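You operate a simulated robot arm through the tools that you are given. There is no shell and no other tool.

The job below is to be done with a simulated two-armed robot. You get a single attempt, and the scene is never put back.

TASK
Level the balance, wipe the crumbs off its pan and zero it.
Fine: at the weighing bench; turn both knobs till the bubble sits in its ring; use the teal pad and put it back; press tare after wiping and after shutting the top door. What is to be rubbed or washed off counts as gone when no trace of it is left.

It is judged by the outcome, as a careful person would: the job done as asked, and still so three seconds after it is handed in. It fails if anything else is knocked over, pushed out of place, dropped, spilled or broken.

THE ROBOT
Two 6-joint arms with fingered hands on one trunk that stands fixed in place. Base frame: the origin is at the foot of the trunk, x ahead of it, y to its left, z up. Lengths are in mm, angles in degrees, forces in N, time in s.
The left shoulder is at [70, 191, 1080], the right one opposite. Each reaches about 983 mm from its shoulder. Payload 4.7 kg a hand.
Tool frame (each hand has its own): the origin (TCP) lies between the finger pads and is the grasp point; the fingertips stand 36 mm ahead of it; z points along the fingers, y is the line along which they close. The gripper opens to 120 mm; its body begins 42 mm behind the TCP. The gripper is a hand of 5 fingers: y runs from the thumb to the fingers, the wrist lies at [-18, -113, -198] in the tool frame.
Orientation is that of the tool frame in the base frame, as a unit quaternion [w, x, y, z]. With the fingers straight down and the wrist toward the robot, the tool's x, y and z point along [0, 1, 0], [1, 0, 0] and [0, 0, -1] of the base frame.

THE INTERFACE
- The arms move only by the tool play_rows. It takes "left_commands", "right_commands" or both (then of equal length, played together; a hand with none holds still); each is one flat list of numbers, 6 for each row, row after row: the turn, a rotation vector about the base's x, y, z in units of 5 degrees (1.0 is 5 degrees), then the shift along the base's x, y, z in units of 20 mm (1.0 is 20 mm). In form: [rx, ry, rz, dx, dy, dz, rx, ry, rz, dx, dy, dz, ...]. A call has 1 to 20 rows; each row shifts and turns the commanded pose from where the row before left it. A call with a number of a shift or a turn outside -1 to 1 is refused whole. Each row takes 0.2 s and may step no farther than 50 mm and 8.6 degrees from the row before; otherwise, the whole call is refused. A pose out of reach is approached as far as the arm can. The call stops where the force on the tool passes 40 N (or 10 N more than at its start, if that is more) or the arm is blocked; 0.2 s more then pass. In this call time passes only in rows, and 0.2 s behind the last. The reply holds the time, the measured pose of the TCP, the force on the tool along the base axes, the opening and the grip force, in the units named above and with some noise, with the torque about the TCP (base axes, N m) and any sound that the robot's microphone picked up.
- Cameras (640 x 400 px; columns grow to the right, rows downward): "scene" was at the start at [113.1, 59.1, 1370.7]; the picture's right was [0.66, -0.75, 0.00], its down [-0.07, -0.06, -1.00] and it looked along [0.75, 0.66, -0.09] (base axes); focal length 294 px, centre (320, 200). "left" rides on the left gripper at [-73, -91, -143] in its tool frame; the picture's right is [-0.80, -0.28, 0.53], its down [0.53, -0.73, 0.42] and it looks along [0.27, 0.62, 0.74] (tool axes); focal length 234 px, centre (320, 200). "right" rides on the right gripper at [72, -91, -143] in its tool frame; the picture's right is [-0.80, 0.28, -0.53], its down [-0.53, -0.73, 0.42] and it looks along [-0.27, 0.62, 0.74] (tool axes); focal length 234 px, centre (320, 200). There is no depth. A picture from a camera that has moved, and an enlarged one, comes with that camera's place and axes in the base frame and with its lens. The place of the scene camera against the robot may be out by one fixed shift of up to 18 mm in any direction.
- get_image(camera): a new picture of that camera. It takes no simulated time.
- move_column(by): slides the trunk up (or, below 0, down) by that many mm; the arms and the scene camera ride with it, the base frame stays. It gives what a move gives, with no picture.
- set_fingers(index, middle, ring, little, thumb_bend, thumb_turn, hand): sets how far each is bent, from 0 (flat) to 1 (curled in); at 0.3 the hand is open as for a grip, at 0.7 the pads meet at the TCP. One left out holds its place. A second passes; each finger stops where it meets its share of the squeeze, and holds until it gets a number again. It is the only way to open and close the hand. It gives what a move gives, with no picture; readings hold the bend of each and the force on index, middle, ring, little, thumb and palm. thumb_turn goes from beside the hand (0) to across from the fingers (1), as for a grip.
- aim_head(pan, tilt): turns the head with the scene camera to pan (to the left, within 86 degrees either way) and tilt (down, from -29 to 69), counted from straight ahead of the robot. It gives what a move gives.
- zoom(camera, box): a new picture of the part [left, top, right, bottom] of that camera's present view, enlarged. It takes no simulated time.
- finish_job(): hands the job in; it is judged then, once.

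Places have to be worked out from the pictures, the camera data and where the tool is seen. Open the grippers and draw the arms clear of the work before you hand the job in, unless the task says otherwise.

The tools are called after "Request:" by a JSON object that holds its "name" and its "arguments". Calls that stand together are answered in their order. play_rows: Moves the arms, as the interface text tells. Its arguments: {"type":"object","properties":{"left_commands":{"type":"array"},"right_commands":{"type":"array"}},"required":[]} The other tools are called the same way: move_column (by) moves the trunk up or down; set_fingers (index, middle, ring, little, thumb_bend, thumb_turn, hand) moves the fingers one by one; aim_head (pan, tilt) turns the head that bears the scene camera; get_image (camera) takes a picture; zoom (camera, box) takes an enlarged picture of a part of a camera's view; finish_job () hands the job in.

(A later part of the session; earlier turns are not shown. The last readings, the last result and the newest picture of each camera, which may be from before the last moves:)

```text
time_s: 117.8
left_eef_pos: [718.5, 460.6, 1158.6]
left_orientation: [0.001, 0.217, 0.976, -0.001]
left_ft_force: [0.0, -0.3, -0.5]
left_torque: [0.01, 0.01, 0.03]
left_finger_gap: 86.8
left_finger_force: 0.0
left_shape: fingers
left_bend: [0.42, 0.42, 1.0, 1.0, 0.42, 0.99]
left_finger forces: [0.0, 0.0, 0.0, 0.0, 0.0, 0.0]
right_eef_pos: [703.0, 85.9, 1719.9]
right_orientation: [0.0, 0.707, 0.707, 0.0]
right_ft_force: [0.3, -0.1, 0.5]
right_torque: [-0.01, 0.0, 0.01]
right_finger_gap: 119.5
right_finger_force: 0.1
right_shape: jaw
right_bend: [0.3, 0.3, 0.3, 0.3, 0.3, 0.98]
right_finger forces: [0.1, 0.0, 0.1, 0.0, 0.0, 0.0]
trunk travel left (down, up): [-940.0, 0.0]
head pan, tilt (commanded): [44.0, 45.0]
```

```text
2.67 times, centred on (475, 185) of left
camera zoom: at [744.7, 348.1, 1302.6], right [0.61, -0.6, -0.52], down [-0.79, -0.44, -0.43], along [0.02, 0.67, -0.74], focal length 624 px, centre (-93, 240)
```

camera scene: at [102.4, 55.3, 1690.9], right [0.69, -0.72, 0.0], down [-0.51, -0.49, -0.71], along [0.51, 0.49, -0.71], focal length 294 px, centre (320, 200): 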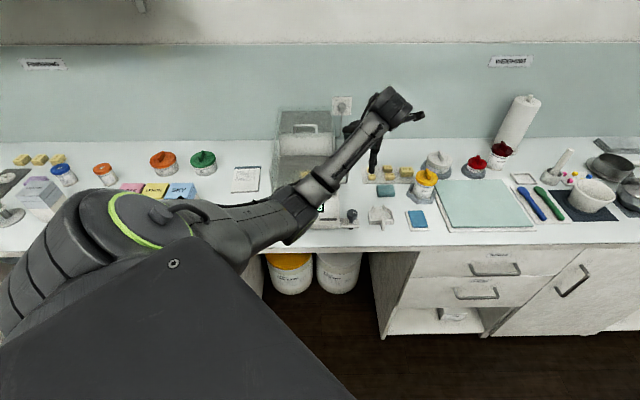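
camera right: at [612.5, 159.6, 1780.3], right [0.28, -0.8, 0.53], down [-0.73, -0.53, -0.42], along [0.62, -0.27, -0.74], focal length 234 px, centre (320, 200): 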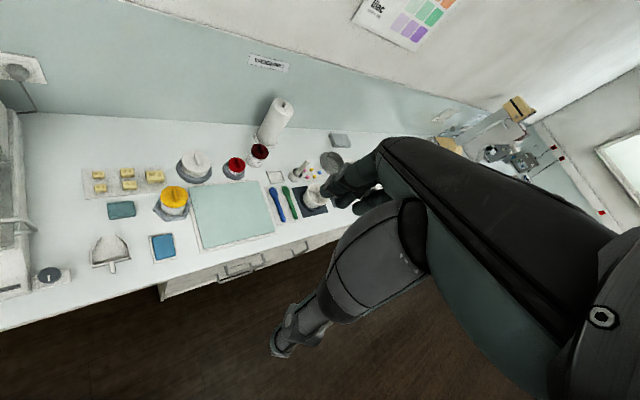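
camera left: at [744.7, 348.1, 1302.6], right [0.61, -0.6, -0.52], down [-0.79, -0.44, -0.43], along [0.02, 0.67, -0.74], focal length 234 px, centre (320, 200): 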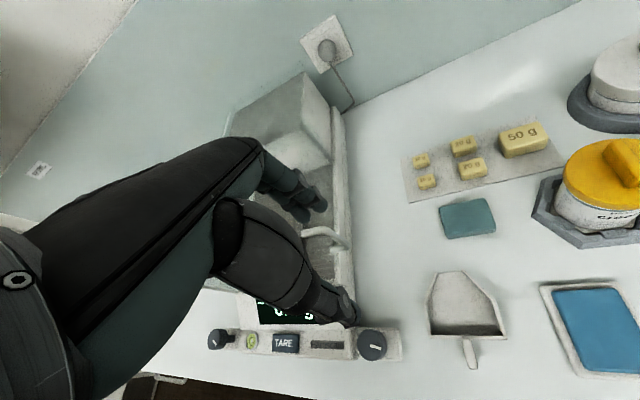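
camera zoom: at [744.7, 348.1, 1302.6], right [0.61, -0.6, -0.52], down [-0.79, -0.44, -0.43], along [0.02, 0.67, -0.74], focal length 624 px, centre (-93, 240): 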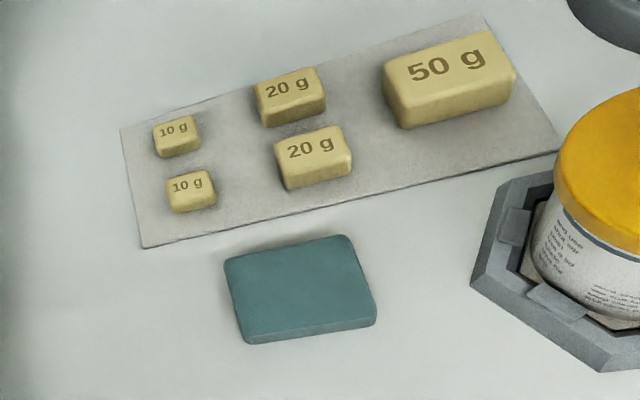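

The bubble is still centred and nothing was disturbed. The pad is 62×44 mm, aligned with the bench, centre about [865, 446]. To reach it with fingers down I need a lower trunk, so I raise the hand, then lower the trunk.

Request:
{"name": "play_rows", "arguments": {"left_commands": [0, 0, -1, 0.3, 0, 1, 0, 0, -1, 0.3, 0, 1, 0, 0, -1, 0.3, 0, 1, 0, 0, -1, 0.3, 0, 1, 0, 0, 0, 0.3, 0, 1, 0, 0, 0, 0.3, 0, 1, 0, 0, 0, 0, 0, 1, 0, 0, 0, 0, 0, 1, 0, 0, 0, 0, 0, 1, 0, 0, 0, 0, 0, 1]}}

Request:
{"name": "move_column", "arguments": {"by": -250}}

Request:
{"name": "get_image", "arguments": {"camera": "left"}}

Request:
{"name": "get_image", "arguments": {"camera": "scene"}}

```text
time_s: 120.0
left_eef_pos: [762.8, 466.3, 1354.1]
left_orientation: [0.003, 0.384, 0.923, -0.002]
left_ft_force: [0.1, -0.6, -0.3]
left_torque: [-0.05, 0.01, 0.02]
left_finger_gap: 86.3
left_finger_force: 0.2
left_shape: fingers
left_bend: [0.42, 0.42, 1.0, 1.0, 0.42, 0.99]
left_finger forces: [0.0, 0.0, 0.0, 0.1, 0.0, 0.0]
left hand out of reach, approached as far as the arm can: row 10
right_eef_pos: [703.0, 85.3, 1719.5]
right_orientation: [0.0, 0.707, 0.707, 0.0]
right_ft_force: [-0.5, -0.2, -0.8]
right_torque: [0.01, -0.02, 0.0]
right_finger_gap: 119.7
right_finger_force: 0.0
right_shape: jaw
right_bend: [0.3, 0.3, 0.3, 0.3, 0.3, 0.98]
right_finger forces: [0.0, 0.0, 0.0, 0.0, 0.0, 0.0]
trunk travel left (down, up): [-940.0, 0.0]
head pan, tilt (commanded): [44.0, 45.0]
```

```text
time_s: 122.6
left_eef_pos: [762.6, 467.0, 1105.0]
left_orientation: [0.002, 0.384, 0.923, -0.001]
left_ft_force: [0.3, -0.3, 0.5]
left_torque: [-0.03, 0.01, 0.02]
left_finger_gap: 86.3
left_finger_force: 0.1
left_shape: fingers
left_bend: [0.42, 0.42, 1.0, 1.0, 0.42, 0.99]
left_finger forces: [0.0, 0.0, 0.1, 0.0, 0.0, 0.1]
right_eef_pos: [701.6, 86.2, 1470.6]
right_orientation: [0.001, 0.707, 0.707, 0.001]
right_ft_force: [-0.6, 0.6, 0.8]
right_torque: [0.01, 0.0, 0.05]
right_finger_gap: 119.6
right_finger_force: 0.0
right_shape: jaw
right_bend: [0.3, 0.3, 0.3, 0.3, 0.3, 0.98]
right_finger forces: [0.0, 0.0, 0.0, 0.1, 0.0, 0.0]
trunk travel left (down, up): [-690.0, 250.0]
head pan, tilt (commanded): [44.0, 45.0]
```

```text
taken
camera left: at [748.3, 351.3, 1248.4], right [0.37, -0.77, -0.52], down [-0.89, -0.14, -0.43], along [0.25, 0.62, -0.74], focal length 234 px, centre (320, 200)
```

left: 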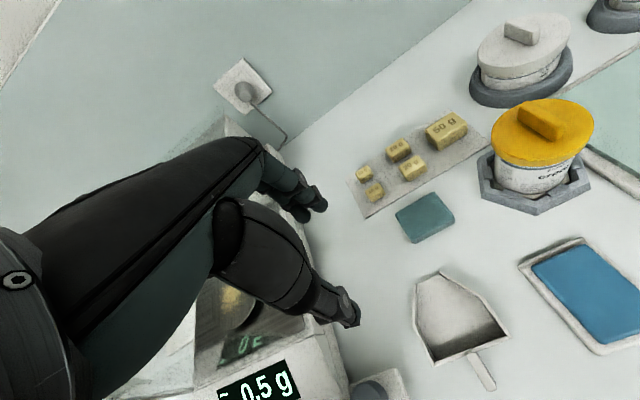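

```text
taken
camera scene: at [102.6, 54.9, 1440.9], right [0.69, -0.72, 0.0], down [-0.51, -0.49, -0.71], along [0.51, 0.49, -0.71], focal length 294 px, centre (320, 200)
```

scene: 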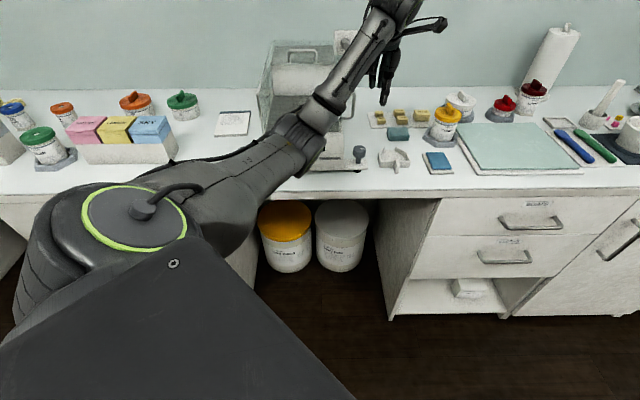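

The elbow now sits low in front of the balance, with ample clearance. I refine the pad's pose with a zoom from this view.

Request:
{"name": "zoom", "arguments": {"camera": "left", "box": [385, 180, 465, 250]}}

Request:
{"name": "zoom", "arguments": {"camera": "left", "box": [180, 220, 400, 400]}}

```text
5.71 times, centred on (425, 215) of left
camera zoom: at [748.3, 351.3, 1248.4], right [0.37, -0.77, -0.52], down [-0.89, -0.14, -0.43], along [0.25, 0.62, -0.74], focal length 1338 px, centre (-280, 114)
```

zoom: 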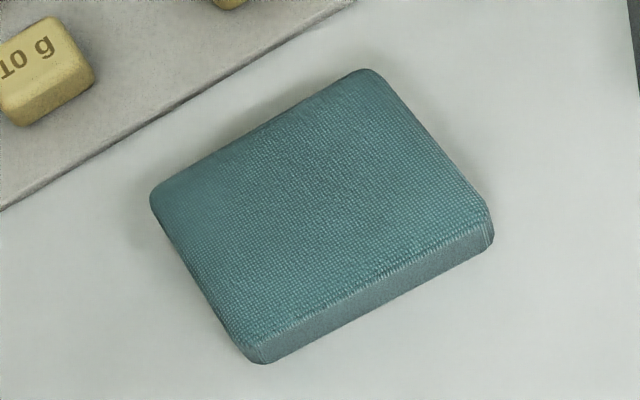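

```text
2.22 times, centred on (290, 310) of left
camera zoom: at [748.3, 351.3, 1248.4], right [0.37, -0.77, -0.52], down [-0.89, -0.14, -0.43], along [0.25, 0.62, -0.74], focal length 520 px, centre (387, -44)
```

zoom: 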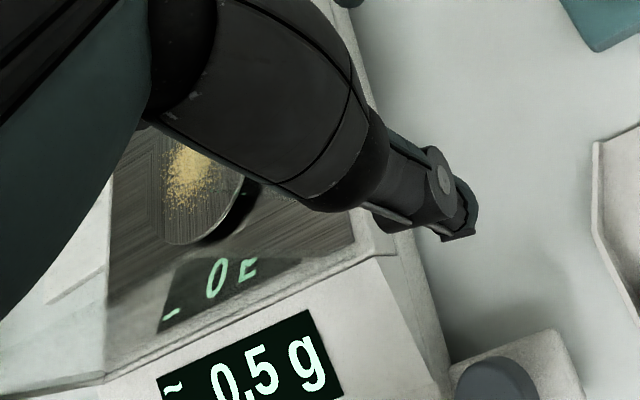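

Pad: centre about a 926, b 296 → [864, 445.5], about 20 mm thick with its top near z 912. I narrow the opening a little and move over it.

Request:
{"name": "set_fingers", "arguments": {"hand": "left", "index": 0.46, "middle": 0.46, "thumb_bend": 0.46}}

Request:
{"name": "play_rows", "arguments": {"left_commands": [0, 0, 0, 0.845, -0.18, 0, 0, 0, 0, 0.845, -0.18, -0.5, 0, 0, 0, 0.845, -0.18, -1, 0, 0, 0, 0.845, -0.18, -1, 0, 0, 0, 0.845, -0.18, -1, 0, 0, 0, 0.845, -0.18, -1]}}

Request:
{"name": "get_image", "arguments": {"camera": "left"}}

Request:
{"name": "zoom", "arguments": {"camera": "scene", "box": [320, 40, 480, 190]}}

```text
time_s: 123.6
left_eef_pos: [762.4, 465.2, 1103.8]
left_orientation: [0.003, 0.384, 0.923, -0.001]
left_ft_force: [-0.3, -0.5, -0.2]
left_torque: [-0.03, -0.02, 0.01]
left_finger_gap: 75.3
left_finger_force: 0.1
left_shape: fingers
left_bend: [0.46, 0.46, 1.0, 1.0, 0.46, 0.99]
left_finger forces: [0.0, 0.1, 0.0, 0.0, 0.1, 0.1]
right_eef_pos: [703.7, 85.3, 1471.6]
right_orientation: [0.0, 0.707, 0.707, 0.0]
right_ft_force: [0.6, 0.4, 0.3]
right_torque: [0.01, -0.01, 0.01]
right_finger_gap: 119.7
right_finger_force: 0.0
right_shape: jaw
right_bend: [0.3, 0.3, 0.3, 0.3, 0.3, 0.98]
right_finger forces: [0.0, 0.0, 0.0, 0.0, 0.1, 0.0]
trunk travel left (down, up): [-690.0, 250.0]
head pan, tilt (commanded): [44.0, 45.0]
```

```text
time_s: 125.0
left_eef_pos: [863.4, 442.8, 1012.5]
left_orientation: [0.003, 0.383, 0.924, -0.001]
left_ft_force: [0.5, 0.0, 0.9]
left_torque: [-0.02, 0.01, 0.0]
left_finger_gap: 75.5
left_finger_force: 0.0
left_shape: fingers
left_bend: [0.46, 0.46, 1.0, 1.0, 0.46, 0.99]
left_finger forces: [0.0, 0.0, 0.0, 0.0, 0.0, 0.0]
right_eef_pos: [704.7, 85.8, 1469.8]
right_orientation: [0.0, 0.707, 0.707, 0.0]
right_ft_force: [0.1, 0.4, -0.4]
right_torque: [0.01, -0.02, 0.04]
right_finger_gap: 119.9
right_finger_force: 0.0
right_shape: jaw
right_bend: [0.3, 0.3, 0.3, 0.3, 0.3, 0.98]
right_finger forces: [0.0, 0.1, 0.0, 0.1, 0.0, 0.0]
trunk travel left (down, up): [-690.0, 250.0]
head pan, tilt (commanded): [44.0, 45.0]
```

```text
taken
camera left: at [849.6, 328.3, 1156.5], right [0.37, -0.77, -0.52], down [-0.89, -0.14, -0.43], along [0.25, 0.62, -0.74], focal length 234 px, centre (320, 200)
```

left: 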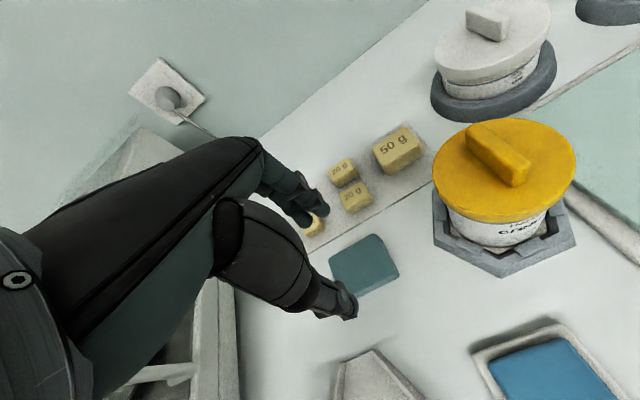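

```text
2.67 times, centred on (400, 115) of scene
camera zoom: at [103.7, 54.8, 1440.8], right [0.69, -0.72, 0.0], down [-0.51, -0.49, -0.71], along [0.51, 0.49, -0.71], focal length 783 px, centre (107, 427)
```

zoom: 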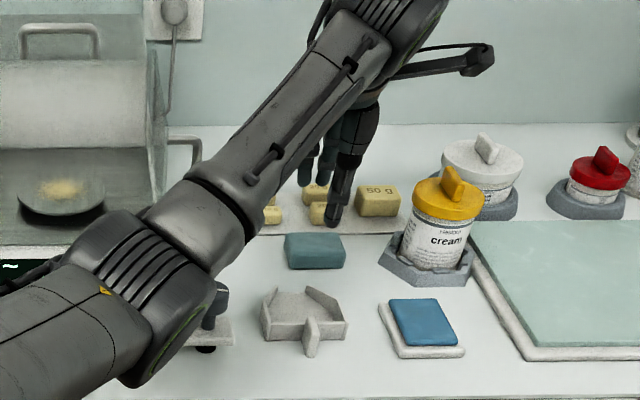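

The hand hovers 100 mm above the pad. I zoom to triangulate the pad's height and centre from here.

Request:
{"name": "zoom", "arguments": {"camera": "left", "box": [315, 220, 415, 310]}}

```text
4.44 times, centred on (365, 265) of left
camera zoom: at [849.6, 328.3, 1156.5], right [0.37, -0.77, -0.52], down [-0.89, -0.14, -0.43], along [0.25, 0.62, -0.74], focal length 1041 px, centre (120, -89)
```

zoom: 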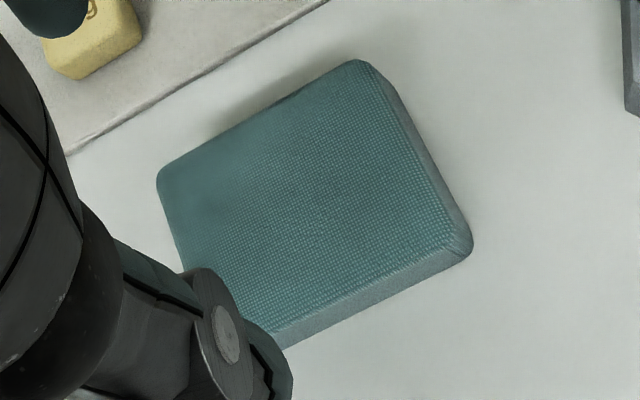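

Comparing views, the pad top is at about z 919 (bench about 900), and the TCP is over its centre. I descend to z ≈ 945 in small steps.

Request:
{"name": "play_rows", "arguments": {"left_commands": [0, 0, 0, 0.03, 0.03, -0.85, 0, 0, 0, 0, 0, -0.85, 0, 0, 0, 0, 0, -0.85, 0, 0, 0, 0, 0, -0.8]}}

Request:
{"name": "zoom", "arguments": {"camera": "left", "box": [260, 170, 440, 340]}}

Request:
{"name": "zoom", "arguments": {"camera": "scene", "box": [340, 60, 460, 170]}}

```text
time_s: 126.0
left_eef_pos: [864.7, 444.2, 945.6]
left_orientation: [0.002, 0.383, 0.924, -0.001]
left_ft_force: [0.8, -0.3, 0.2]
left_torque: [-0.01, 0.0, -0.02]
left_finger_gap: 75.4
left_finger_force: 0.1
left_shape: fingers
left_bend: [0.46, 0.46, 1.0, 1.0, 0.46, 0.99]
left_finger forces: [0.1, 0.0, 0.0, 0.0, 0.1, 0.1]
right_eef_pos: [703.3, 87.5, 1469.6]
right_orientation: [-0.001, 0.707, 0.707, -0.001]
right_ft_force: [0.6, -0.2, 0.1]
right_torque: [0.02, 0.0, 0.01]
right_finger_gap: 119.7
right_finger_force: 0.1
right_shape: jaw
right_bend: [0.3, 0.3, 0.3, 0.3, 0.3, 0.98]
right_finger forces: [0.0, 0.0, 0.0, 0.0, 0.0, 0.1]
trunk travel left (down, up): [-690.0, 250.0]
head pan, tilt (commanded): [44.0, 45.0]
```

```text
2.35 times, centred on (350, 255) of left
camera zoom: at [850.9, 330.3, 1090.3], right [0.37, -0.77, -0.52], down [-0.89, -0.14, -0.43], along [0.25, 0.62, -0.74], focal length 551 px, centre (249, 71)
```

zoom: 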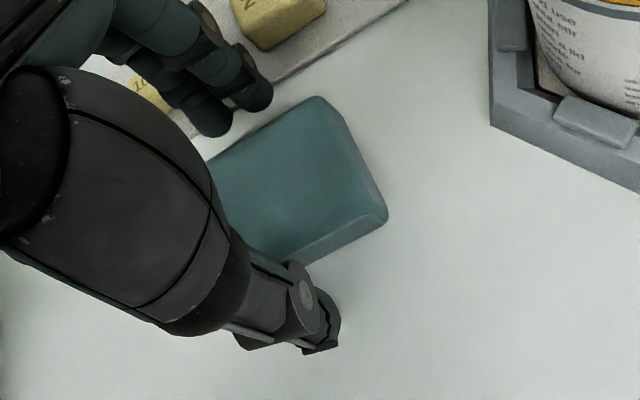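

```text
3.64 times, centred on (400, 115) of scene
camera zoom: at [103.3, 55.2, 1440.8], right [0.69, -0.72, 0.0], down [-0.51, -0.49, -0.71], along [0.51, 0.49, -0.71], focal length 1068 px, centre (29, 509)
```

zoom: 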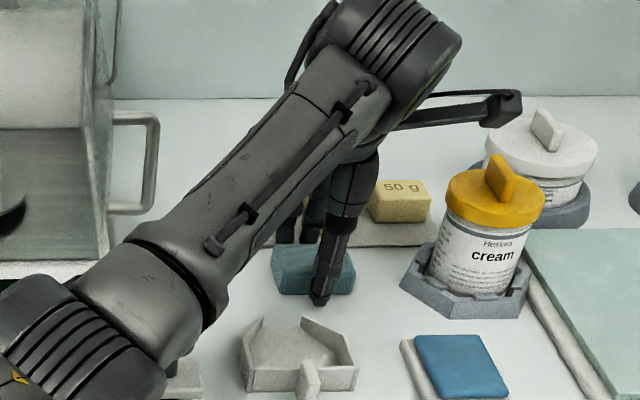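

Thumb and fingers straddle the pad. I close on it gently.

Request:
{"name": "set_fingers", "arguments": {"hand": "left", "index": 0.54, "middle": 0.54, "thumb_bend": 0.54}}

Request:
{"name": "set_fingers", "arguments": {"hand": "left", "index": 0.62, "middle": 0.62, "thumb_bend": 0.62}}

Request:
{"name": "zoom", "arguments": {"camera": "left", "box": [260, 170, 440, 340]}}

```text
time_s: 127.0
left_eef_pos: [864.6, 445.4, 947.3]
left_orientation: [0.002, 0.383, 0.924, -0.002]
left_ft_force: [-0.2, 0.3, -0.3]
left_torque: [0.04, -0.02, 0.02]
left_finger_gap: 52.4
left_finger_force: 0.6
left_shape: fingers
left_bend: [0.54, 0.54, 1.0, 1.0, 0.53, 1.0]
left_finger forces: [0.2, 0.2, 0.0, 0.0, 0.4, 0.0]
right_eef_pos: [702.2, 85.6, 1468.5]
right_orientation: [0.0, 0.708, 0.707, 0.0]
right_ft_force: [0.0, 0.2, -0.5]
right_torque: [-0.03, -0.01, 0.0]
right_finger_gap: 119.7
right_finger_force: 0.1
right_shape: jaw
right_bend: [0.3, 0.3, 0.3, 0.3, 0.3, 0.98]
right_finger forces: [0.0, 0.0, 0.0, 0.0, 0.1, 0.1]
trunk travel left (down, up): [-690.0, 250.0]
head pan, tilt (commanded): [44.0, 45.0]
```

```text
time_s: 128.0
left_eef_pos: [865.4, 444.6, 947.4]
left_orientation: [0.002, 0.384, 0.923, -0.001]
left_ft_force: [-0.6, 0.6, -0.7]
left_torque: [0.01, 0.01, 0.0]
left_finger_gap: 48.7
left_finger_force: 9.6
left_shape: fingers
left_bend: [0.57, 0.58, 1.0, 1.0, 0.54, 1.0]
left_finger forces: [4.5, 4.8, 0.0, 0.1, 9.5, 0.0]
right_eef_pos: [702.5, 86.6, 1470.0]
right_orientation: [0.001, 0.706, 0.708, -0.001]
right_ft_force: [-0.3, 0.0, 0.7]
right_torque: [-0.01, 0.02, 0.0]
right_finger_gap: 119.8
right_finger_force: 0.0
right_shape: jaw
right_bend: [0.3, 0.3, 0.3, 0.3, 0.3, 0.98]
right_finger forces: [0.0, 0.1, 0.0, 0.1, 0.0, 0.1]
trunk travel left (down, up): [-690.0, 250.0]
head pan, tilt (commanded): [44.0, 45.0]
```

```text
2.35 times, centred on (350, 255) of left
camera zoom: at [850.5, 330.2, 1091.0], right [0.37, -0.77, -0.52], down [-0.89, -0.14, -0.43], along [0.25, 0.62, -0.74], focal length 551 px, centre (249, 71)
```

zoom: 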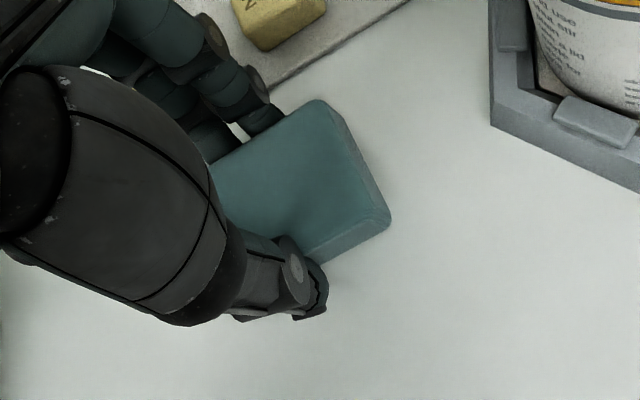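

The pad is held firmly (4.5 + 4.8 N against 9.5 N). I lift it straight up, then away toward the balance while climbing.

Request:
{"name": "play_rows", "arguments": {"left_commands": [0, 0, 0, 0, 0, 0.5, 0, 0, 0, 0, 0, 1, 0, 0, 0, 0, 0, 1, 0, 0, 0, 0, 0, 1, 0, 0, 0, 0, 0, 1, 0, 0, 0, -0.4, 0.4, 1, 0, 0, 0, -0.4, 0.4, 1, 0, 0, 0, -0.4, 0.4, 1, 0, 0, 0, -0.4, 0.4, 1, 0, 0, 0, -0.4, 0.4, 1, 0, 0, 0, -0.4, 0.4, 1, 0, 0, 0, -0.4, 0.4, 1, 0, 0, 0, -0.4, 0.4, 1, 0, 0, 0, -0.4, 0.4, 1]}}

Request:
{"name": "get_image", "arguments": {"camera": "left"}}

Request:
{"name": "get_image", "arguments": {"camera": "scene"}}

```text
time_s: 131.0
left_eef_pos: [790.7, 518.0, 1215.9]
left_orientation: [0.002, 0.383, 0.924, -0.002]
left_ft_force: [0.3, 0.4, 0.5]
left_torque: [-0.02, -0.06, 0.02]
left_finger_gap: 48.7
left_finger_force: 9.7
left_shape: fingers
left_bend: [0.57, 0.58, 1.0, 1.0, 0.54, 1.0]
left_finger forces: [4.5, 4.7, 0.0, 0.0, 9.3, 0.0]
right_eef_pos: [700.4, 86.1, 1471.1]
right_orientation: [0.0, 0.706, 0.708, 0.0]
right_ft_force: [-0.4, -0.2, 0.0]
right_torque: [0.01, 0.0, -0.01]
right_finger_gap: 119.7
right_finger_force: 0.0
right_shape: jaw
right_bend: [0.3, 0.3, 0.3, 0.3, 0.3, 0.98]
right_finger forces: [0.0, 0.0, 0.0, 0.0, 0.0, 0.1]
trunk travel left (down, up): [-690.0, 250.0]
head pan, tilt (commanded): [44.0, 45.0]
```

```text
taken
camera left: at [777.8, 403.7, 1360.6], right [0.37, -0.77, -0.52], down [-0.89, -0.14, -0.43], along [0.25, 0.62, -0.74], focal length 234 px, centre (320, 200)
```

left: 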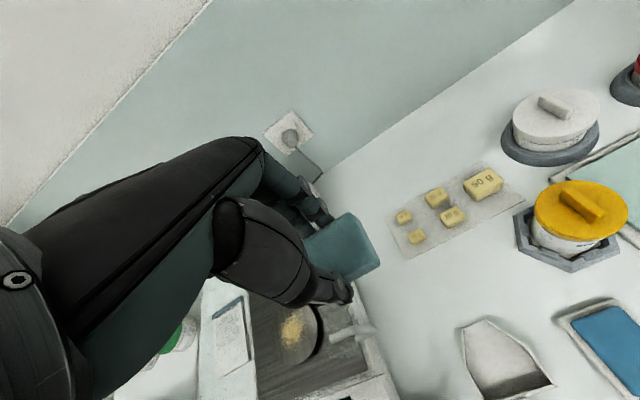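

```text
taken
camera scene: at [102.1, 55.0, 1440.9], right [0.69, -0.72, 0.0], down [-0.51, -0.49, -0.71], along [0.51, 0.49, -0.71], focal length 294 px, centre (320, 200)
```

scene: 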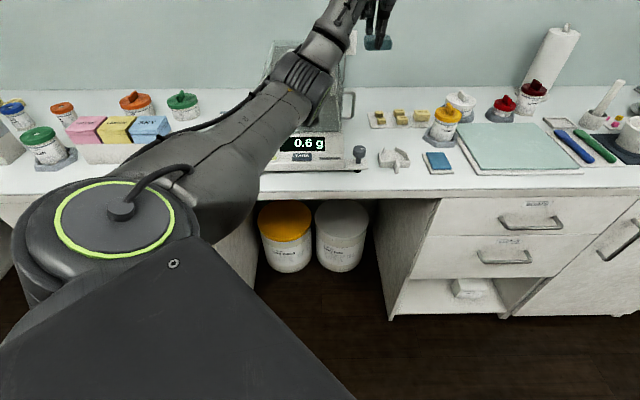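

The pad is carried securely and I'm at z 1216. I examine the chamber opening and walls from here before entering.

Request:
{"name": "zoom", "arguments": {"camera": "left", "box": [190, 250, 410, 400]}}

Request:
{"name": "zoom", "arguments": {"camera": "scene", "box": [250, 30, 380, 130]}}

```text
2.67 times, centred on (300, 325) of left
camera zoom: at [777.8, 403.7, 1360.6], right [0.37, -0.77, -0.52], down [-0.89, -0.14, -0.43], along [0.25, 0.62, -0.74], focal length 624 px, centre (373, -133)
```

zoom: 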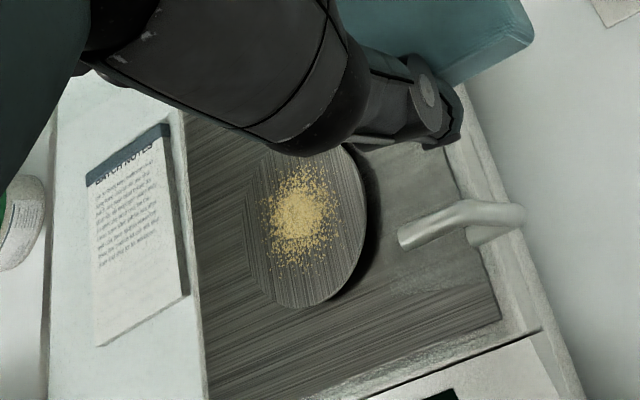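

```text
4.00 times, centred on (315, 80) of scene
camera zoom: at [102.1, 55.0, 1440.9], right [0.69, -0.72, 0.0], down [-0.51, -0.49, -0.71], along [0.51, 0.49, -0.71], focal length 1174 px, centre (340, 680)
```

zoom: 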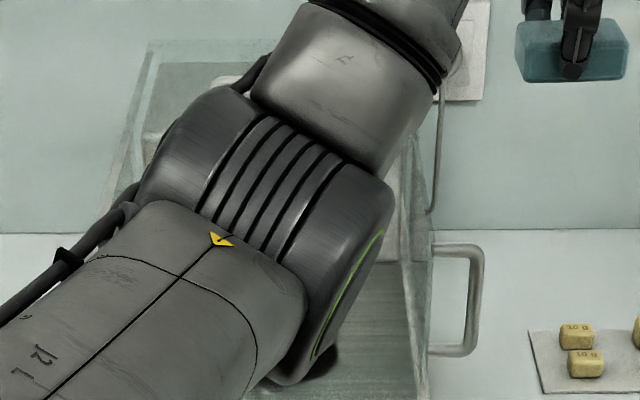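

The wall tops are near z 1108, the opening spans a 832–1015, and the pan's centre is about [657, 660] at z ≈ 985. I carry the pad over the pan at z ≈ 1200.

Request:
{"name": "play_rows", "arguments": {"left_commands": [0, 0, 0, -0.836, 0.886, -0.1, 0, 0, 0, -0.836, 0.886, -0.1, 0, 0, 0, -0.836, 0.886, -0.1, 0, 0, 0, -0.836, 0.886, -0.1, 0, 0, 0, -0.836, 0.886, -0.1, 0, 0, 0, -0.836, 0.886, -0.1, 0, 0, 0, -0.836, 0.886, -0.1, 0, 0, 0, -0.836, 0.886, -0.1]}}

Request:
{"name": "get_image", "arguments": {"camera": "left"}}

Request:
{"name": "get_image", "arguments": {"camera": "scene"}}

```text
time_s: 132.8
left_eef_pos: [659.8, 659.8, 1200.6]
left_orientation: [0.003, 0.384, 0.923, -0.002]
left_ft_force: [-1.2, -0.3, -1.1]
left_torque: [0.05, 0.04, 0.01]
left_finger_gap: 48.7
left_finger_force: 9.3
left_shape: fingers
left_bend: [0.57, 0.58, 1.0, 1.0, 0.54, 1.0]
left_finger forces: [4.4, 4.7, 0.0, 0.0, 9.2, 0.1]
right_eef_pos: [701.7, 87.3, 1470.6]
right_orientation: [0.0, 0.707, 0.707, -0.001]
right_ft_force: [0.0, -0.3, 0.3]
right_torque: [0.0, -0.03, 0.01]
right_finger_gap: 119.6
right_finger_force: 0.0
right_shape: jaw
right_bend: [0.3, 0.3, 0.3, 0.3, 0.3, 0.98]
right_finger forces: [0.1, 0.0, 0.1, 0.1, 0.0, 0.0]
trunk travel left (down, up): [-690.0, 250.0]
head pan, tilt (commanded): [44.0, 45.0]
```

```text
taken
camera left: at [644.9, 545.3, 1345.5], right [0.37, -0.77, -0.52], down [-0.89, -0.14, -0.43], along [0.26, 0.62, -0.74], focal length 234 px, centre (320, 200)
```

left: 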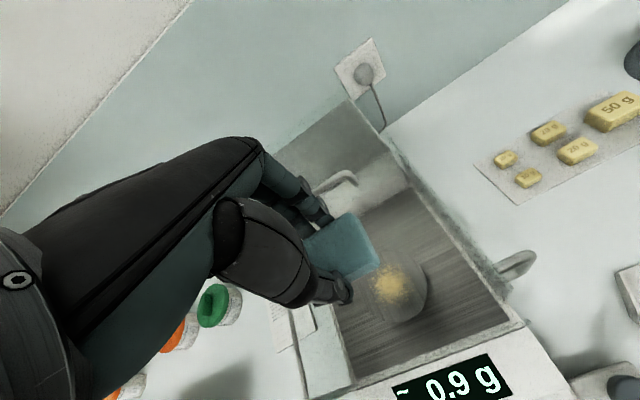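

```text
taken
camera scene: at [101.4, 56.0, 1440.9], right [0.69, -0.72, 0.0], down [-0.51, -0.49, -0.71], along [0.51, 0.49, -0.71], focal length 294 px, centre (320, 200)
```

scene: 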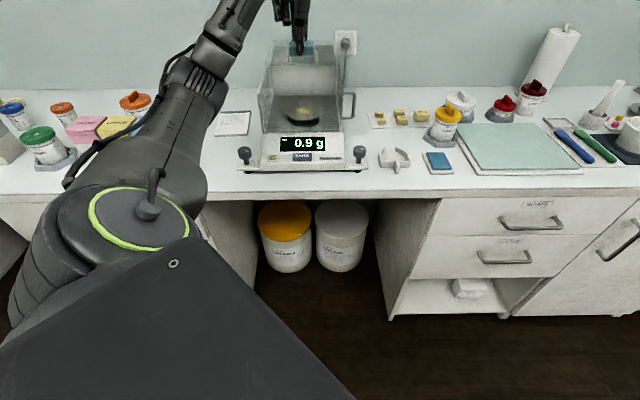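

The hand is above the chamber with the pad. I zoom both views to align with the pan before descending.

Request:
{"name": "zoom", "arguments": {"camera": "left", "box": [270, 80, 550, 400]}}

Request:
{"name": "zoom", "arguments": {"camera": "scene", "box": [230, 0, 380, 180]}}

```text
1.25 times, centred on (410, 240) of left
camera zoom: at [644.9, 545.3, 1345.5], right [0.37, -0.77, -0.52], down [-0.89, -0.14, -0.43], along [0.26, 0.62, -0.74], focal length 293 px, centre (208, 150)
```

zoom: 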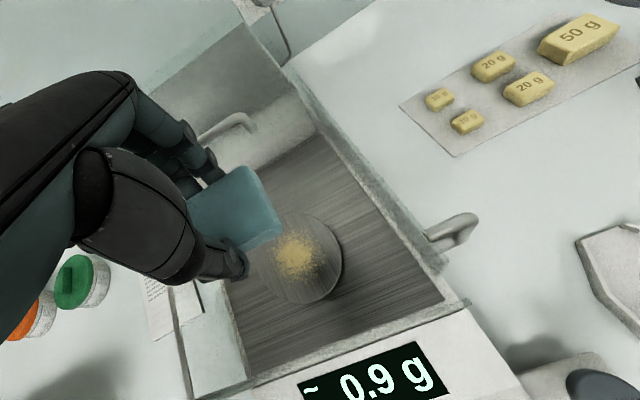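

```text
2.22 times, centred on (305, 90) of scene
camera zoom: at [101.4, 56.0, 1440.9], right [0.69, -0.72, 0.0], down [-0.51, -0.49, -0.71], along [0.51, 0.49, -0.71], focal length 652 px, centre (353, 444)
```

zoom: 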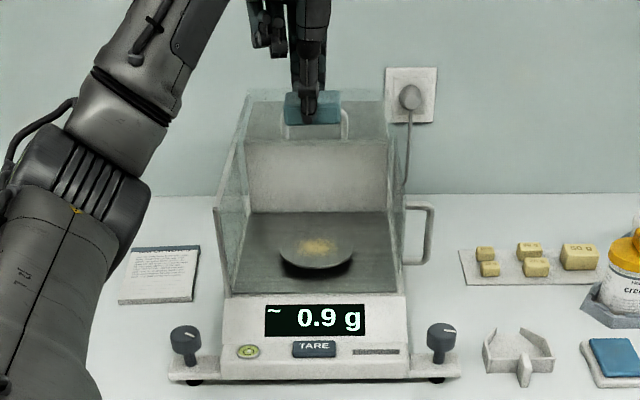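

Alignment over the crumbs is good (TCP a 933, b 0). I descend partway into the chamber and check the clearances.

Request:
{"name": "play_rows", "arguments": {"left_commands": [0, 0, 0, 0, 0, -1, 0, 0, 0, 0, 0, -1, 0, 0, 0, 0, 0, -1, 0, 0, 0, 0, 0, -1, 0, 0, 0, 0, 0, -1]}}

Request:
{"name": "zoom", "arguments": {"camera": "left", "box": [180, 60, 500, 400]}}

Request:
{"name": "zoom", "arguments": {"camera": "scene", "box": [240, 20, 370, 150]}}

```text
time_s: 134.0
left_eef_pos: [659.0, 661.1, 1101.2]
left_orientation: [0.002, 0.383, 0.924, -0.001]
left_ft_force: [0.5, 0.5, 0.1]
left_torque: [-0.02, 0.0, 0.01]
left_finger_gap: 48.8
left_finger_force: 9.3
left_shape: fingers
left_bend: [0.57, 0.58, 1.0, 1.0, 0.54, 1.0]
left_finger forces: [4.4, 4.7, 0.0, 0.0, 9.2, 0.1]
right_eef_pos: [702.3, 88.0, 1470.2]
right_orientation: [0.001, 0.707, 0.707, 0.0]
right_ft_force: [0.8, 0.2, -0.3]
right_torque: [0.0, -0.02, -0.02]
right_finger_gap: 119.7
right_finger_force: 0.0
right_shape: jaw
right_bend: [0.3, 0.3, 0.3, 0.3, 0.3, 0.98]
right_finger forces: [0.0, 0.1, 0.1, 0.0, 0.0, 0.1]
trunk travel left (down, up): [-690.0, 250.0]
head pan, tilt (commanded): [44.0, 45.0]
```

```text
1.18 times, centred on (340, 230) of left
camera zoom: at [644.9, 545.9, 1245.7], right [0.37, -0.77, -0.52], down [-0.89, -0.14, -0.43], along [0.25, 0.62, -0.74], focal length 276 px, centre (296, 165)
```

zoom: 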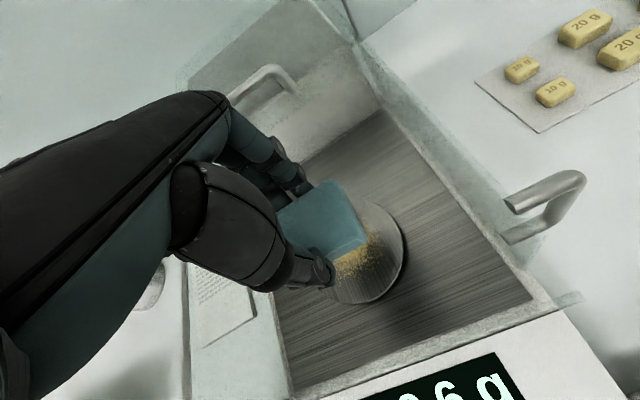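

```text
3.08 times, centred on (305, 85) of scene
camera zoom: at [102.7, 55.7, 1440.9], right [0.69, -0.72, 0.0], down [-0.51, -0.49, -0.71], along [0.51, 0.49, -0.71], focal length 904 px, centre (366, 554)
```

zoom: 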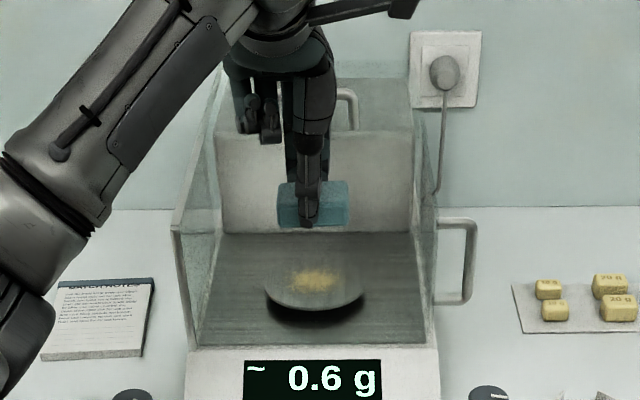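

Clearances look fine on all sides. I go down further, to just above the pan.

Request:
{"name": "play_rows", "arguments": {"left_commands": [0, 0, 0, 0, 0, -0.9, 0, 0, 0, 0, 0, -0.9, 0, 0, 0, 0, 0, -0.8]}}

Request:
{"name": "zoom", "arguments": {"camera": "left", "box": [180, 60, 500, 400]}}

Request:
{"name": "zoom", "arguments": {"camera": "scene", "box": [250, 40, 360, 150]}}

```text
time_s: 134.8
left_eef_pos: [660.1, 659.0, 1050.9]
left_orientation: [0.002, 0.382, 0.924, -0.001]
left_ft_force: [0.6, -0.4, 0.5]
left_torque: [0.0, 0.0, 0.03]
left_finger_gap: 48.6
left_finger_force: 8.7
left_shape: fingers
left_bend: [0.57, 0.58, 1.0, 1.0, 0.54, 1.0]
left_finger forces: [4.4, 4.7, 0.0, 0.1, 9.1, 0.0]
right_eef_pos: [702.0, 87.0, 1470.9]
right_orientation: [0.0, 0.707, 0.708, 0.0]
right_ft_force: [0.8, -0.4, -0.3]
right_torque: [0.0, 0.01, -0.04]
right_finger_gap: 119.7
right_finger_force: 0.0
right_shape: jaw
right_bend: [0.3, 0.3, 0.3, 0.3, 0.3, 0.98]
right_finger forces: [0.1, 0.1, 0.0, 0.0, 0.1, 0.1]
trunk travel left (down, up): [-690.0, 250.0]
head pan, tilt (commanded): [44.0, 45.0]
```

```text
1.18 times, centred on (340, 230) of left
camera zoom: at [645.0, 544.3, 1195.0], right [0.37, -0.77, -0.52], down [-0.89, -0.14, -0.43], along [0.25, 0.62, -0.74], focal length 276 px, centre (296, 165)
```

zoom: 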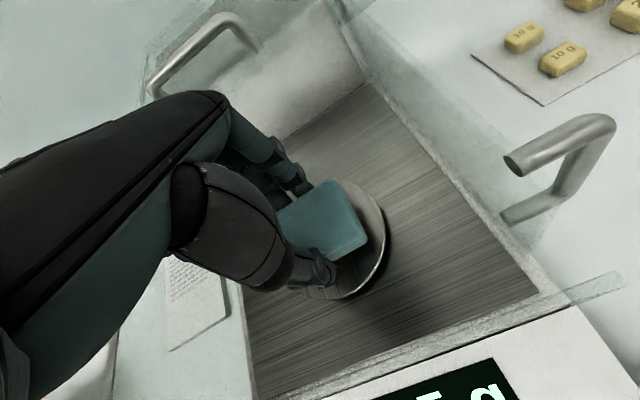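

```text
3.64 times, centred on (305, 95) of scene
camera zoom: at [102.7, 55.2, 1440.9], right [0.69, -0.72, 0.0], down [-0.51, -0.49, -0.71], along [0.51, 0.49, -0.71], focal length 1068 px, centre (374, 582)
```

zoom: 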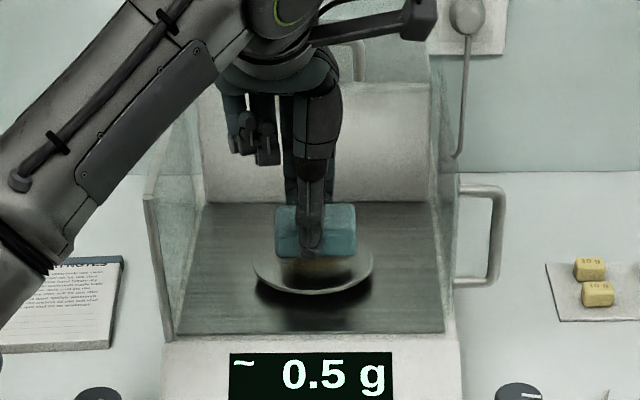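

Close above the pan now. I lower in 3–4 mm steps, watching the force.

Request:
{"name": "play_rows", "arguments": {"left_commands": [0, 0, 0, 0, 0, -0.25, 0, 0, 0, 0, 0, -0.25]}}

Request:
{"name": "zoom", "arguments": {"camera": "scene", "box": [270, 80, 340, 140]}}

```text
time_s: 135.4
left_eef_pos: [660.7, 659.9, 1038.7]
left_orientation: [0.004, 0.383, 0.924, -0.001]
left_ft_force: [-0.7, 0.7, -0.1]
left_torque: [0.01, -0.01, -0.01]
left_finger_gap: 48.5
left_finger_force: 8.9
left_shape: fingers
left_bend: [0.57, 0.58, 1.0, 1.0, 0.54, 1.0]
left_finger forces: [4.5, 4.7, 0.0, 0.0, 9.2, 0.1]
right_eef_pos: [702.5, 86.6, 1470.3]
right_orientation: [0.0, 0.707, 0.707, 0.0]
right_ft_force: [0.1, -0.3, 0.6]
right_torque: [0.02, 0.01, 0.04]
right_finger_gap: 119.8
right_finger_force: 0.1
right_shape: jaw
right_bend: [0.3, 0.3, 0.3, 0.3, 0.3, 0.98]
right_finger forces: [0.0, 0.0, 0.0, 0.1, 0.1, 0.0]
trunk travel left (down, up): [-690.0, 250.0]
head pan, tilt (commanded): [44.0, 45.0]
```

```text
6.67 times, centred on (305, 110) of scene
camera zoom: at [102.8, 55.3, 1440.8], right [0.69, -0.72, 0.0], down [-0.51, -0.49, -0.71], along [0.51, 0.49, -0.71], focal length 1958 px, centre (420, 800)
```

zoom: 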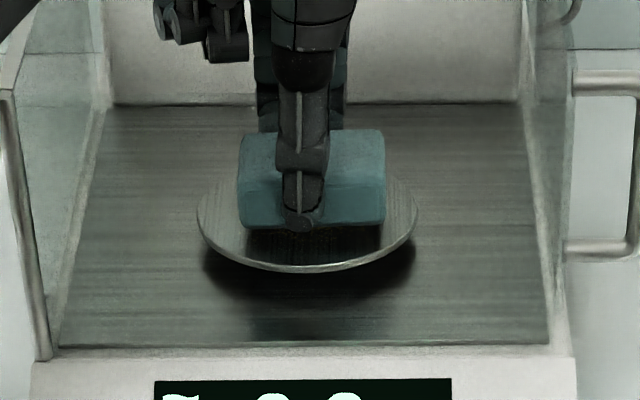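

Still a small gap. I continue down in tiny steps until there is contact.

Request:
{"name": "play_rows", "arguments": {"left_commands": [0, 0, 0, 0, 0, -0.15, 0, 0, 0, 0, 0, -0.15]}}

Request:
{"name": "play_rows", "arguments": {"left_commands": [0, 0, 0, 0, 0, -0.12]}}

Request:
{"name": "zoom", "arguments": {"camera": "scene", "box": [250, 80, 360, 170]}}

```text
time_s: 136.0
left_eef_pos: [660.7, 659.4, 1033.8]
left_orientation: [0.003, 0.384, 0.924, 0.001]
left_ft_force: [-0.2, 1.1, 2.6]
left_torque: [0.02, -0.02, -0.05]
left_finger_gap: 48.6
left_finger_force: 9.7
left_shape: fingers
left_bend: [0.57, 0.58, 1.0, 1.0, 0.55, 1.0]
left_finger forces: [4.8, 5.5, 0.0, 0.0, 9.0, 0.0]
right_eef_pos: [701.7, 85.5, 1470.9]
right_orientation: [-0.001, 0.707, 0.708, -0.001]
right_ft_force: [0.0, -0.9, 0.3]
right_torque: [-0.02, 0.0, -0.03]
right_finger_gap: 119.6
right_finger_force: 0.0
right_shape: jaw
right_bend: [0.3, 0.3, 0.3, 0.3, 0.3, 0.98]
right_finger forces: [0.0, 0.0, 0.0, 0.1, 0.0, 0.1]
trunk travel left (down, up): [-690.0, 250.0]
head pan, tilt (commanded): [44.0, 45.0]
```

```text
time_s: 136.4
left_eef_pos: [659.0, 657.4, 1033.3]
left_orientation: [0.004, 0.383, 0.924, 0.002]
left_ft_force: [2.7, 2.7, 12.7]
left_torque: [0.1, -0.03, -0.02]
left_finger_gap: 48.2
left_finger_force: 11.3
left_shape: fingers
left_bend: [0.56, 0.58, 1.0, 1.0, 0.55, 1.0]
left_finger forces: [6.3, 6.7, 0.1, 0.0, 8.8, 0.0]
right_eef_pos: [700.3, 85.1, 1470.5]
right_orientation: [-0.001, 0.707, 0.707, 0.0]
right_ft_force: [-0.1, 0.1, 0.1]
right_torque: [0.01, 0.0, -0.03]
right_finger_gap: 119.7
right_finger_force: 0.1
right_shape: jaw
right_bend: [0.3, 0.3, 0.3, 0.3, 0.3, 0.98]
right_finger forces: [0.0, 0.0, 0.1, 0.0, 0.1, 0.0]
trunk travel left (down, up): [-690.0, 250.0]
head pan, tilt (commanded): [44.0, 45.0]
```

```text
4.44 times, centred on (305, 125) of scene
camera zoom: at [101.5, 54.0, 1441.2], right [0.69, -0.72, 0.0], down [-0.51, -0.49, -0.71], along [0.51, 0.49, -0.71], focal length 1305 px, centre (387, 533)
```

zoom: 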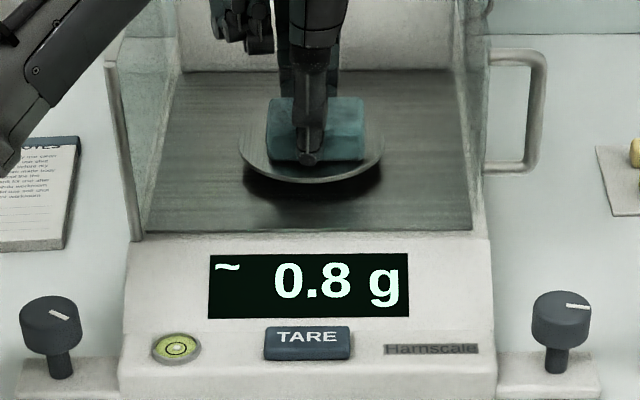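

Contact: 12.7 N at this command is more than needed, so I ease up 2 mm and then start gentle wiping strokes along the depth of the pan.

Request:
{"name": "play_rows", "arguments": {"left_commands": [0, 0, 0, 0, 0, 0.1]}}

Request:
{"name": "play_rows", "arguments": {"left_commands": [0, 0, 0, 0.35, 0.35, 0, 0, 0, 0, 0.35, 0.35, 0, 0, 0, 0, -0.35, -0.35, 0, 0, 0, 0, -0.35, -0.35, 0, 0, 0, 0, -0.35, -0.35, 0, 0, 0, 0, -0.35, -0.35, 0, 0, 0, 0, 0.35, 0.35, 0, 0, 0, 0, 0.35, 0.35, 0]}}

Request:
{"name": "zoom", "arguments": {"camera": "scene", "box": [250, 80, 360, 170]}}

Request:
{"name": "zoom", "arguments": {"camera": "left", "box": [180, 60, 500, 400]}}

```text
time_s: 136.8
left_eef_pos: [658.7, 657.8, 1033.0]
left_orientation: [0.002, 0.384, 0.923, 0.0]
left_ft_force: [4.0, 3.3, 11.1]
left_torque: [0.14, -0.08, 0.01]
left_finger_gap: 48.4
left_finger_force: 10.5
left_shape: fingers
left_bend: [0.56, 0.58, 1.0, 1.0, 0.55, 1.0]
left_finger forces: [6.4, 6.8, 0.0, 0.1, 8.6, 0.0]
right_eef_pos: [700.3, 85.9, 1469.9]
right_orientation: [-0.001, 0.707, 0.707, 0.0]
right_ft_force: [0.6, 0.2, 0.2]
right_torque: [0.04, -0.01, 0.0]
right_finger_gap: 119.8
right_finger_force: 0.1
right_shape: jaw
right_bend: [0.3, 0.3, 0.3, 0.3, 0.3, 0.98]
right_finger forces: [0.1, 0.0, 0.0, 0.0, 0.0, 0.1]
trunk travel left (down, up): [-690.0, 250.0]
head pan, tilt (commanded): [44.0, 45.0]
```

```text
time_s: 138.6
left_eef_pos: [656.1, 656.1, 1032.6]
left_orientation: [0.003, 0.383, 0.924, 0.0]
left_ft_force: [-2.3, -2.7, 5.1]
left_torque: [-0.13, 0.15, -0.01]
left_finger_gap: 48.8
left_finger_force: 9.6
left_shape: fingers
left_bend: [0.58, 0.59, 1.0, 1.0, 0.54, 1.0]
left_finger forces: [3.9, 4.0, 0.0, 0.1, 11.2, 0.1]
right_eef_pos: [700.9, 83.2, 1470.7]
right_orientation: [-0.001, 0.708, 0.707, 0.0]
right_ft_force: [0.6, 0.1, 0.8]
right_torque: [0.03, -0.03, 0.02]
right_finger_gap: 119.8
right_finger_force: 0.0
right_shape: jaw
right_bend: [0.3, 0.3, 0.3, 0.3, 0.3, 0.98]
right_finger forces: [0.0, 0.1, 0.1, 0.0, 0.0, 0.1]
trunk travel left (down, up): [-690.0, 250.0]
head pan, tilt (commanded): [44.0, 45.0]
```

```text
4.44 times, centred on (305, 125) of scene
camera zoom: at [101.3, 53.6, 1441.0], right [0.69, -0.72, 0.0], down [-0.51, -0.49, -0.71], along [0.51, 0.49, -0.71], focal length 1305 px, centre (387, 533)
```

zoom: 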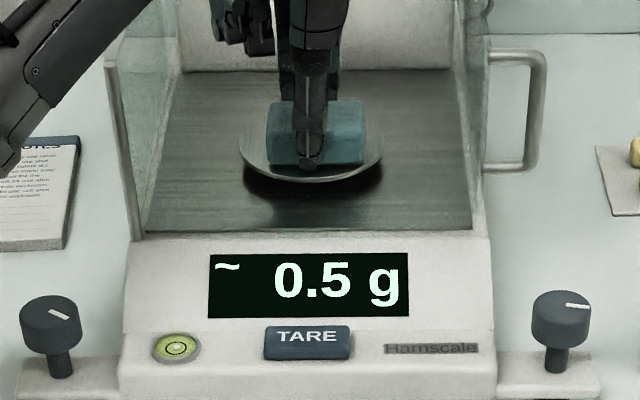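

```text
1.18 times, centred on (340, 230) of left
camera zoom: at [643.2, 541.3, 1176.8], right [0.37, -0.77, -0.52], down [-0.89, -0.14, -0.43], along [0.25, 0.62, -0.74], focal length 276 px, centre (296, 165)
```

zoom: 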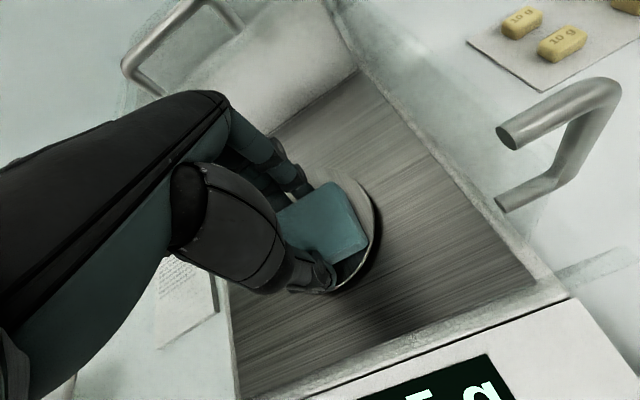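

Good contact of about 5 N. I repeat the strokes offset 10 mm left and then 10 mm right to cover the whole crumb patch.

Request:
{"name": "play_rows", "arguments": {"left_commands": [0, 0, 0, -0.35, 0.35, 0, 0, 0, 0, 0.35, 0.35, 0, 0, 0, 0, 0.35, 0.35, 0, 0, 0, 0, 0.2, 0.2, 0, 0, 0, 0, -0.35, -0.35, 0, 0, 0, 0, -0.35, -0.35, 0, 0, 0, 0, -0.35, -0.35, 0, 0, 0, 0, -0.35, -0.35, 0, 0, 0, 0, 0.35, -0.35, 0, 0, 0, 0, 0.35, -0.35, 0, 0, 0, 0, 0.35, 0.35, 0, 0, 0, 0, 0.35, 0.35, 0, 0, 0, 0, 0.35, 0.35, 0, 0, 0, 0, 0.35, 0.35, 0, 0, 0, 0, -0.35, -0.35, 0, 0, 0, 0, -0.35, -0.35, 0]}}

Request:
{"name": "zoom", "arguments": {"camera": "scene", "box": [250, 80, 360, 170]}}

```text
time_s: 142.0
left_eef_pos: [669.0, 654.9, 1032.4]
left_orientation: [0.002, 0.384, 0.923, -0.001]
left_ft_force: [-0.4, 0.3, 3.5]
left_torque: [0.0, 0.04, 0.0]
left_finger_gap: 48.6
left_finger_force: 9.7
left_shape: fingers
left_bend: [0.57, 0.58, 1.0, 1.0, 0.55, 1.0]
left_finger forces: [4.7, 4.7, 0.1, 0.0, 10.1, 0.0]
right_eef_pos: [701.6, 85.4, 1471.0]
right_orientation: [0.0, 0.707, 0.707, 0.0]
right_ft_force: [0.8, 0.7, -0.1]
right_torque: [-0.05, -0.01, -0.01]
right_finger_gap: 119.8
right_finger_force: 0.1
right_shape: jaw
right_bend: [0.3, 0.3, 0.3, 0.3, 0.3, 0.98]
right_finger forces: [0.0, 0.0, 0.0, 0.1, 0.0, 0.1]
trunk travel left (down, up): [-690.0, 250.0]
head pan, tilt (commanded): [44.0, 45.0]
```

```text
4.44 times, centred on (305, 125) of scene
camera zoom: at [102.4, 55.0, 1440.9], right [0.69, -0.72, 0.0], down [-0.51, -0.49, -0.71], along [0.51, 0.49, -0.71], focal length 1305 px, centre (387, 533)
```

zoom: 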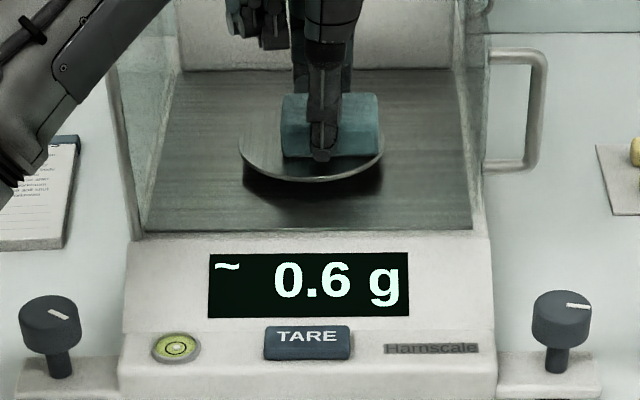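

I lift the pad about 90 mm and look at the pan.

Request:
{"name": "play_rows", "arguments": {"left_commands": [0, 0, 0, -0.3, 0, 1, 0, 0, 0, -0.2, 0.2, 1, 0, 0, 0, 0, 0, 1, 0, 0, 0, 0, 0, 1, 0, 0, 0, 0, 0, 1]}}

Request:
{"name": "zoom", "arguments": {"camera": "scene", "box": [275, 85, 335, 135]}}

Request:
{"name": "zoom", "arguments": {"camera": "left", "box": [260, 150, 460, 340]}}

```text
time_s: 143.2
left_eef_pos: [659.0, 658.5, 1132.1]
left_orientation: [0.003, 0.383, 0.924, -0.001]
left_ft_force: [0.4, -0.2, -0.7]
left_torque: [0.02, 0.02, -0.01]
left_finger_gap: 48.5
left_finger_force: 9.5
left_shape: fingers
left_bend: [0.57, 0.58, 1.0, 1.0, 0.55, 1.0]
left_finger forces: [4.8, 4.8, 0.1, 0.1, 9.7, 0.0]
right_eef_pos: [701.0, 86.0, 1470.2]
right_orientation: [0.0, 0.707, 0.707, 0.0]
right_ft_force: [-1.3, 0.3, -0.1]
right_torque: [-0.01, -0.01, 0.0]
right_finger_gap: 119.7
right_finger_force: 0.1
right_shape: jaw
right_bend: [0.3, 0.3, 0.3, 0.3, 0.3, 0.98]
right_finger forces: [0.0, 0.0, 0.0, 0.0, 0.0, 0.0]
trunk travel left (down, up): [-690.0, 250.0]
head pan, tilt (commanded): [44.0, 45.0]
```

```text
8.00 times, centred on (305, 110) of scene
camera zoom: at [102.6, 54.5, 1440.8], right [0.69, -0.72, 0.0], down [-0.51, -0.49, -0.71], along [0.51, 0.49, -0.71], focal length 2349 px, centre (440, 920)
```

zoom: 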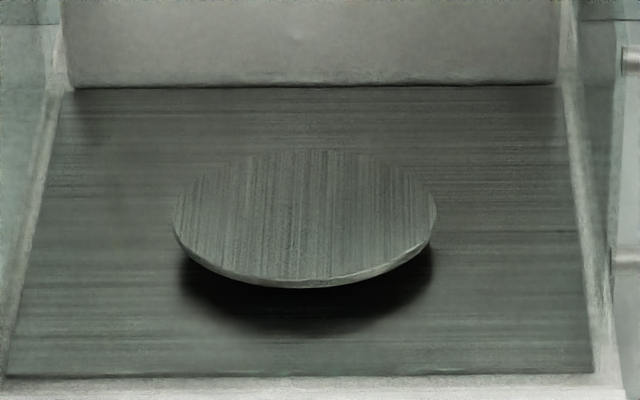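

```text
2.11 times, centred on (360, 245) of left
camera zoom: at [645.5, 543.6, 1276.2], right [0.37, -0.77, -0.52], down [-0.89, -0.14, -0.43], along [0.25, 0.62, -0.74], focal length 493 px, centre (236, 105)
```

zoom: 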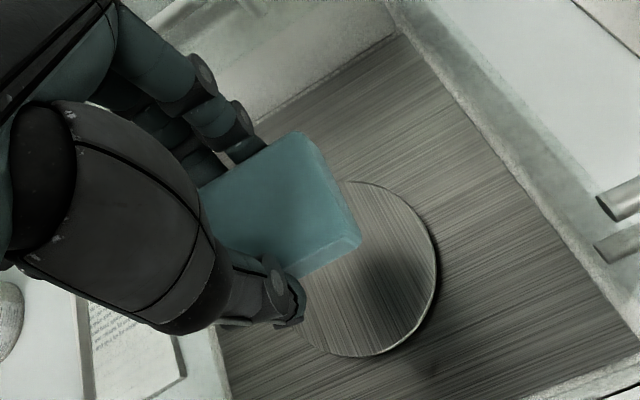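

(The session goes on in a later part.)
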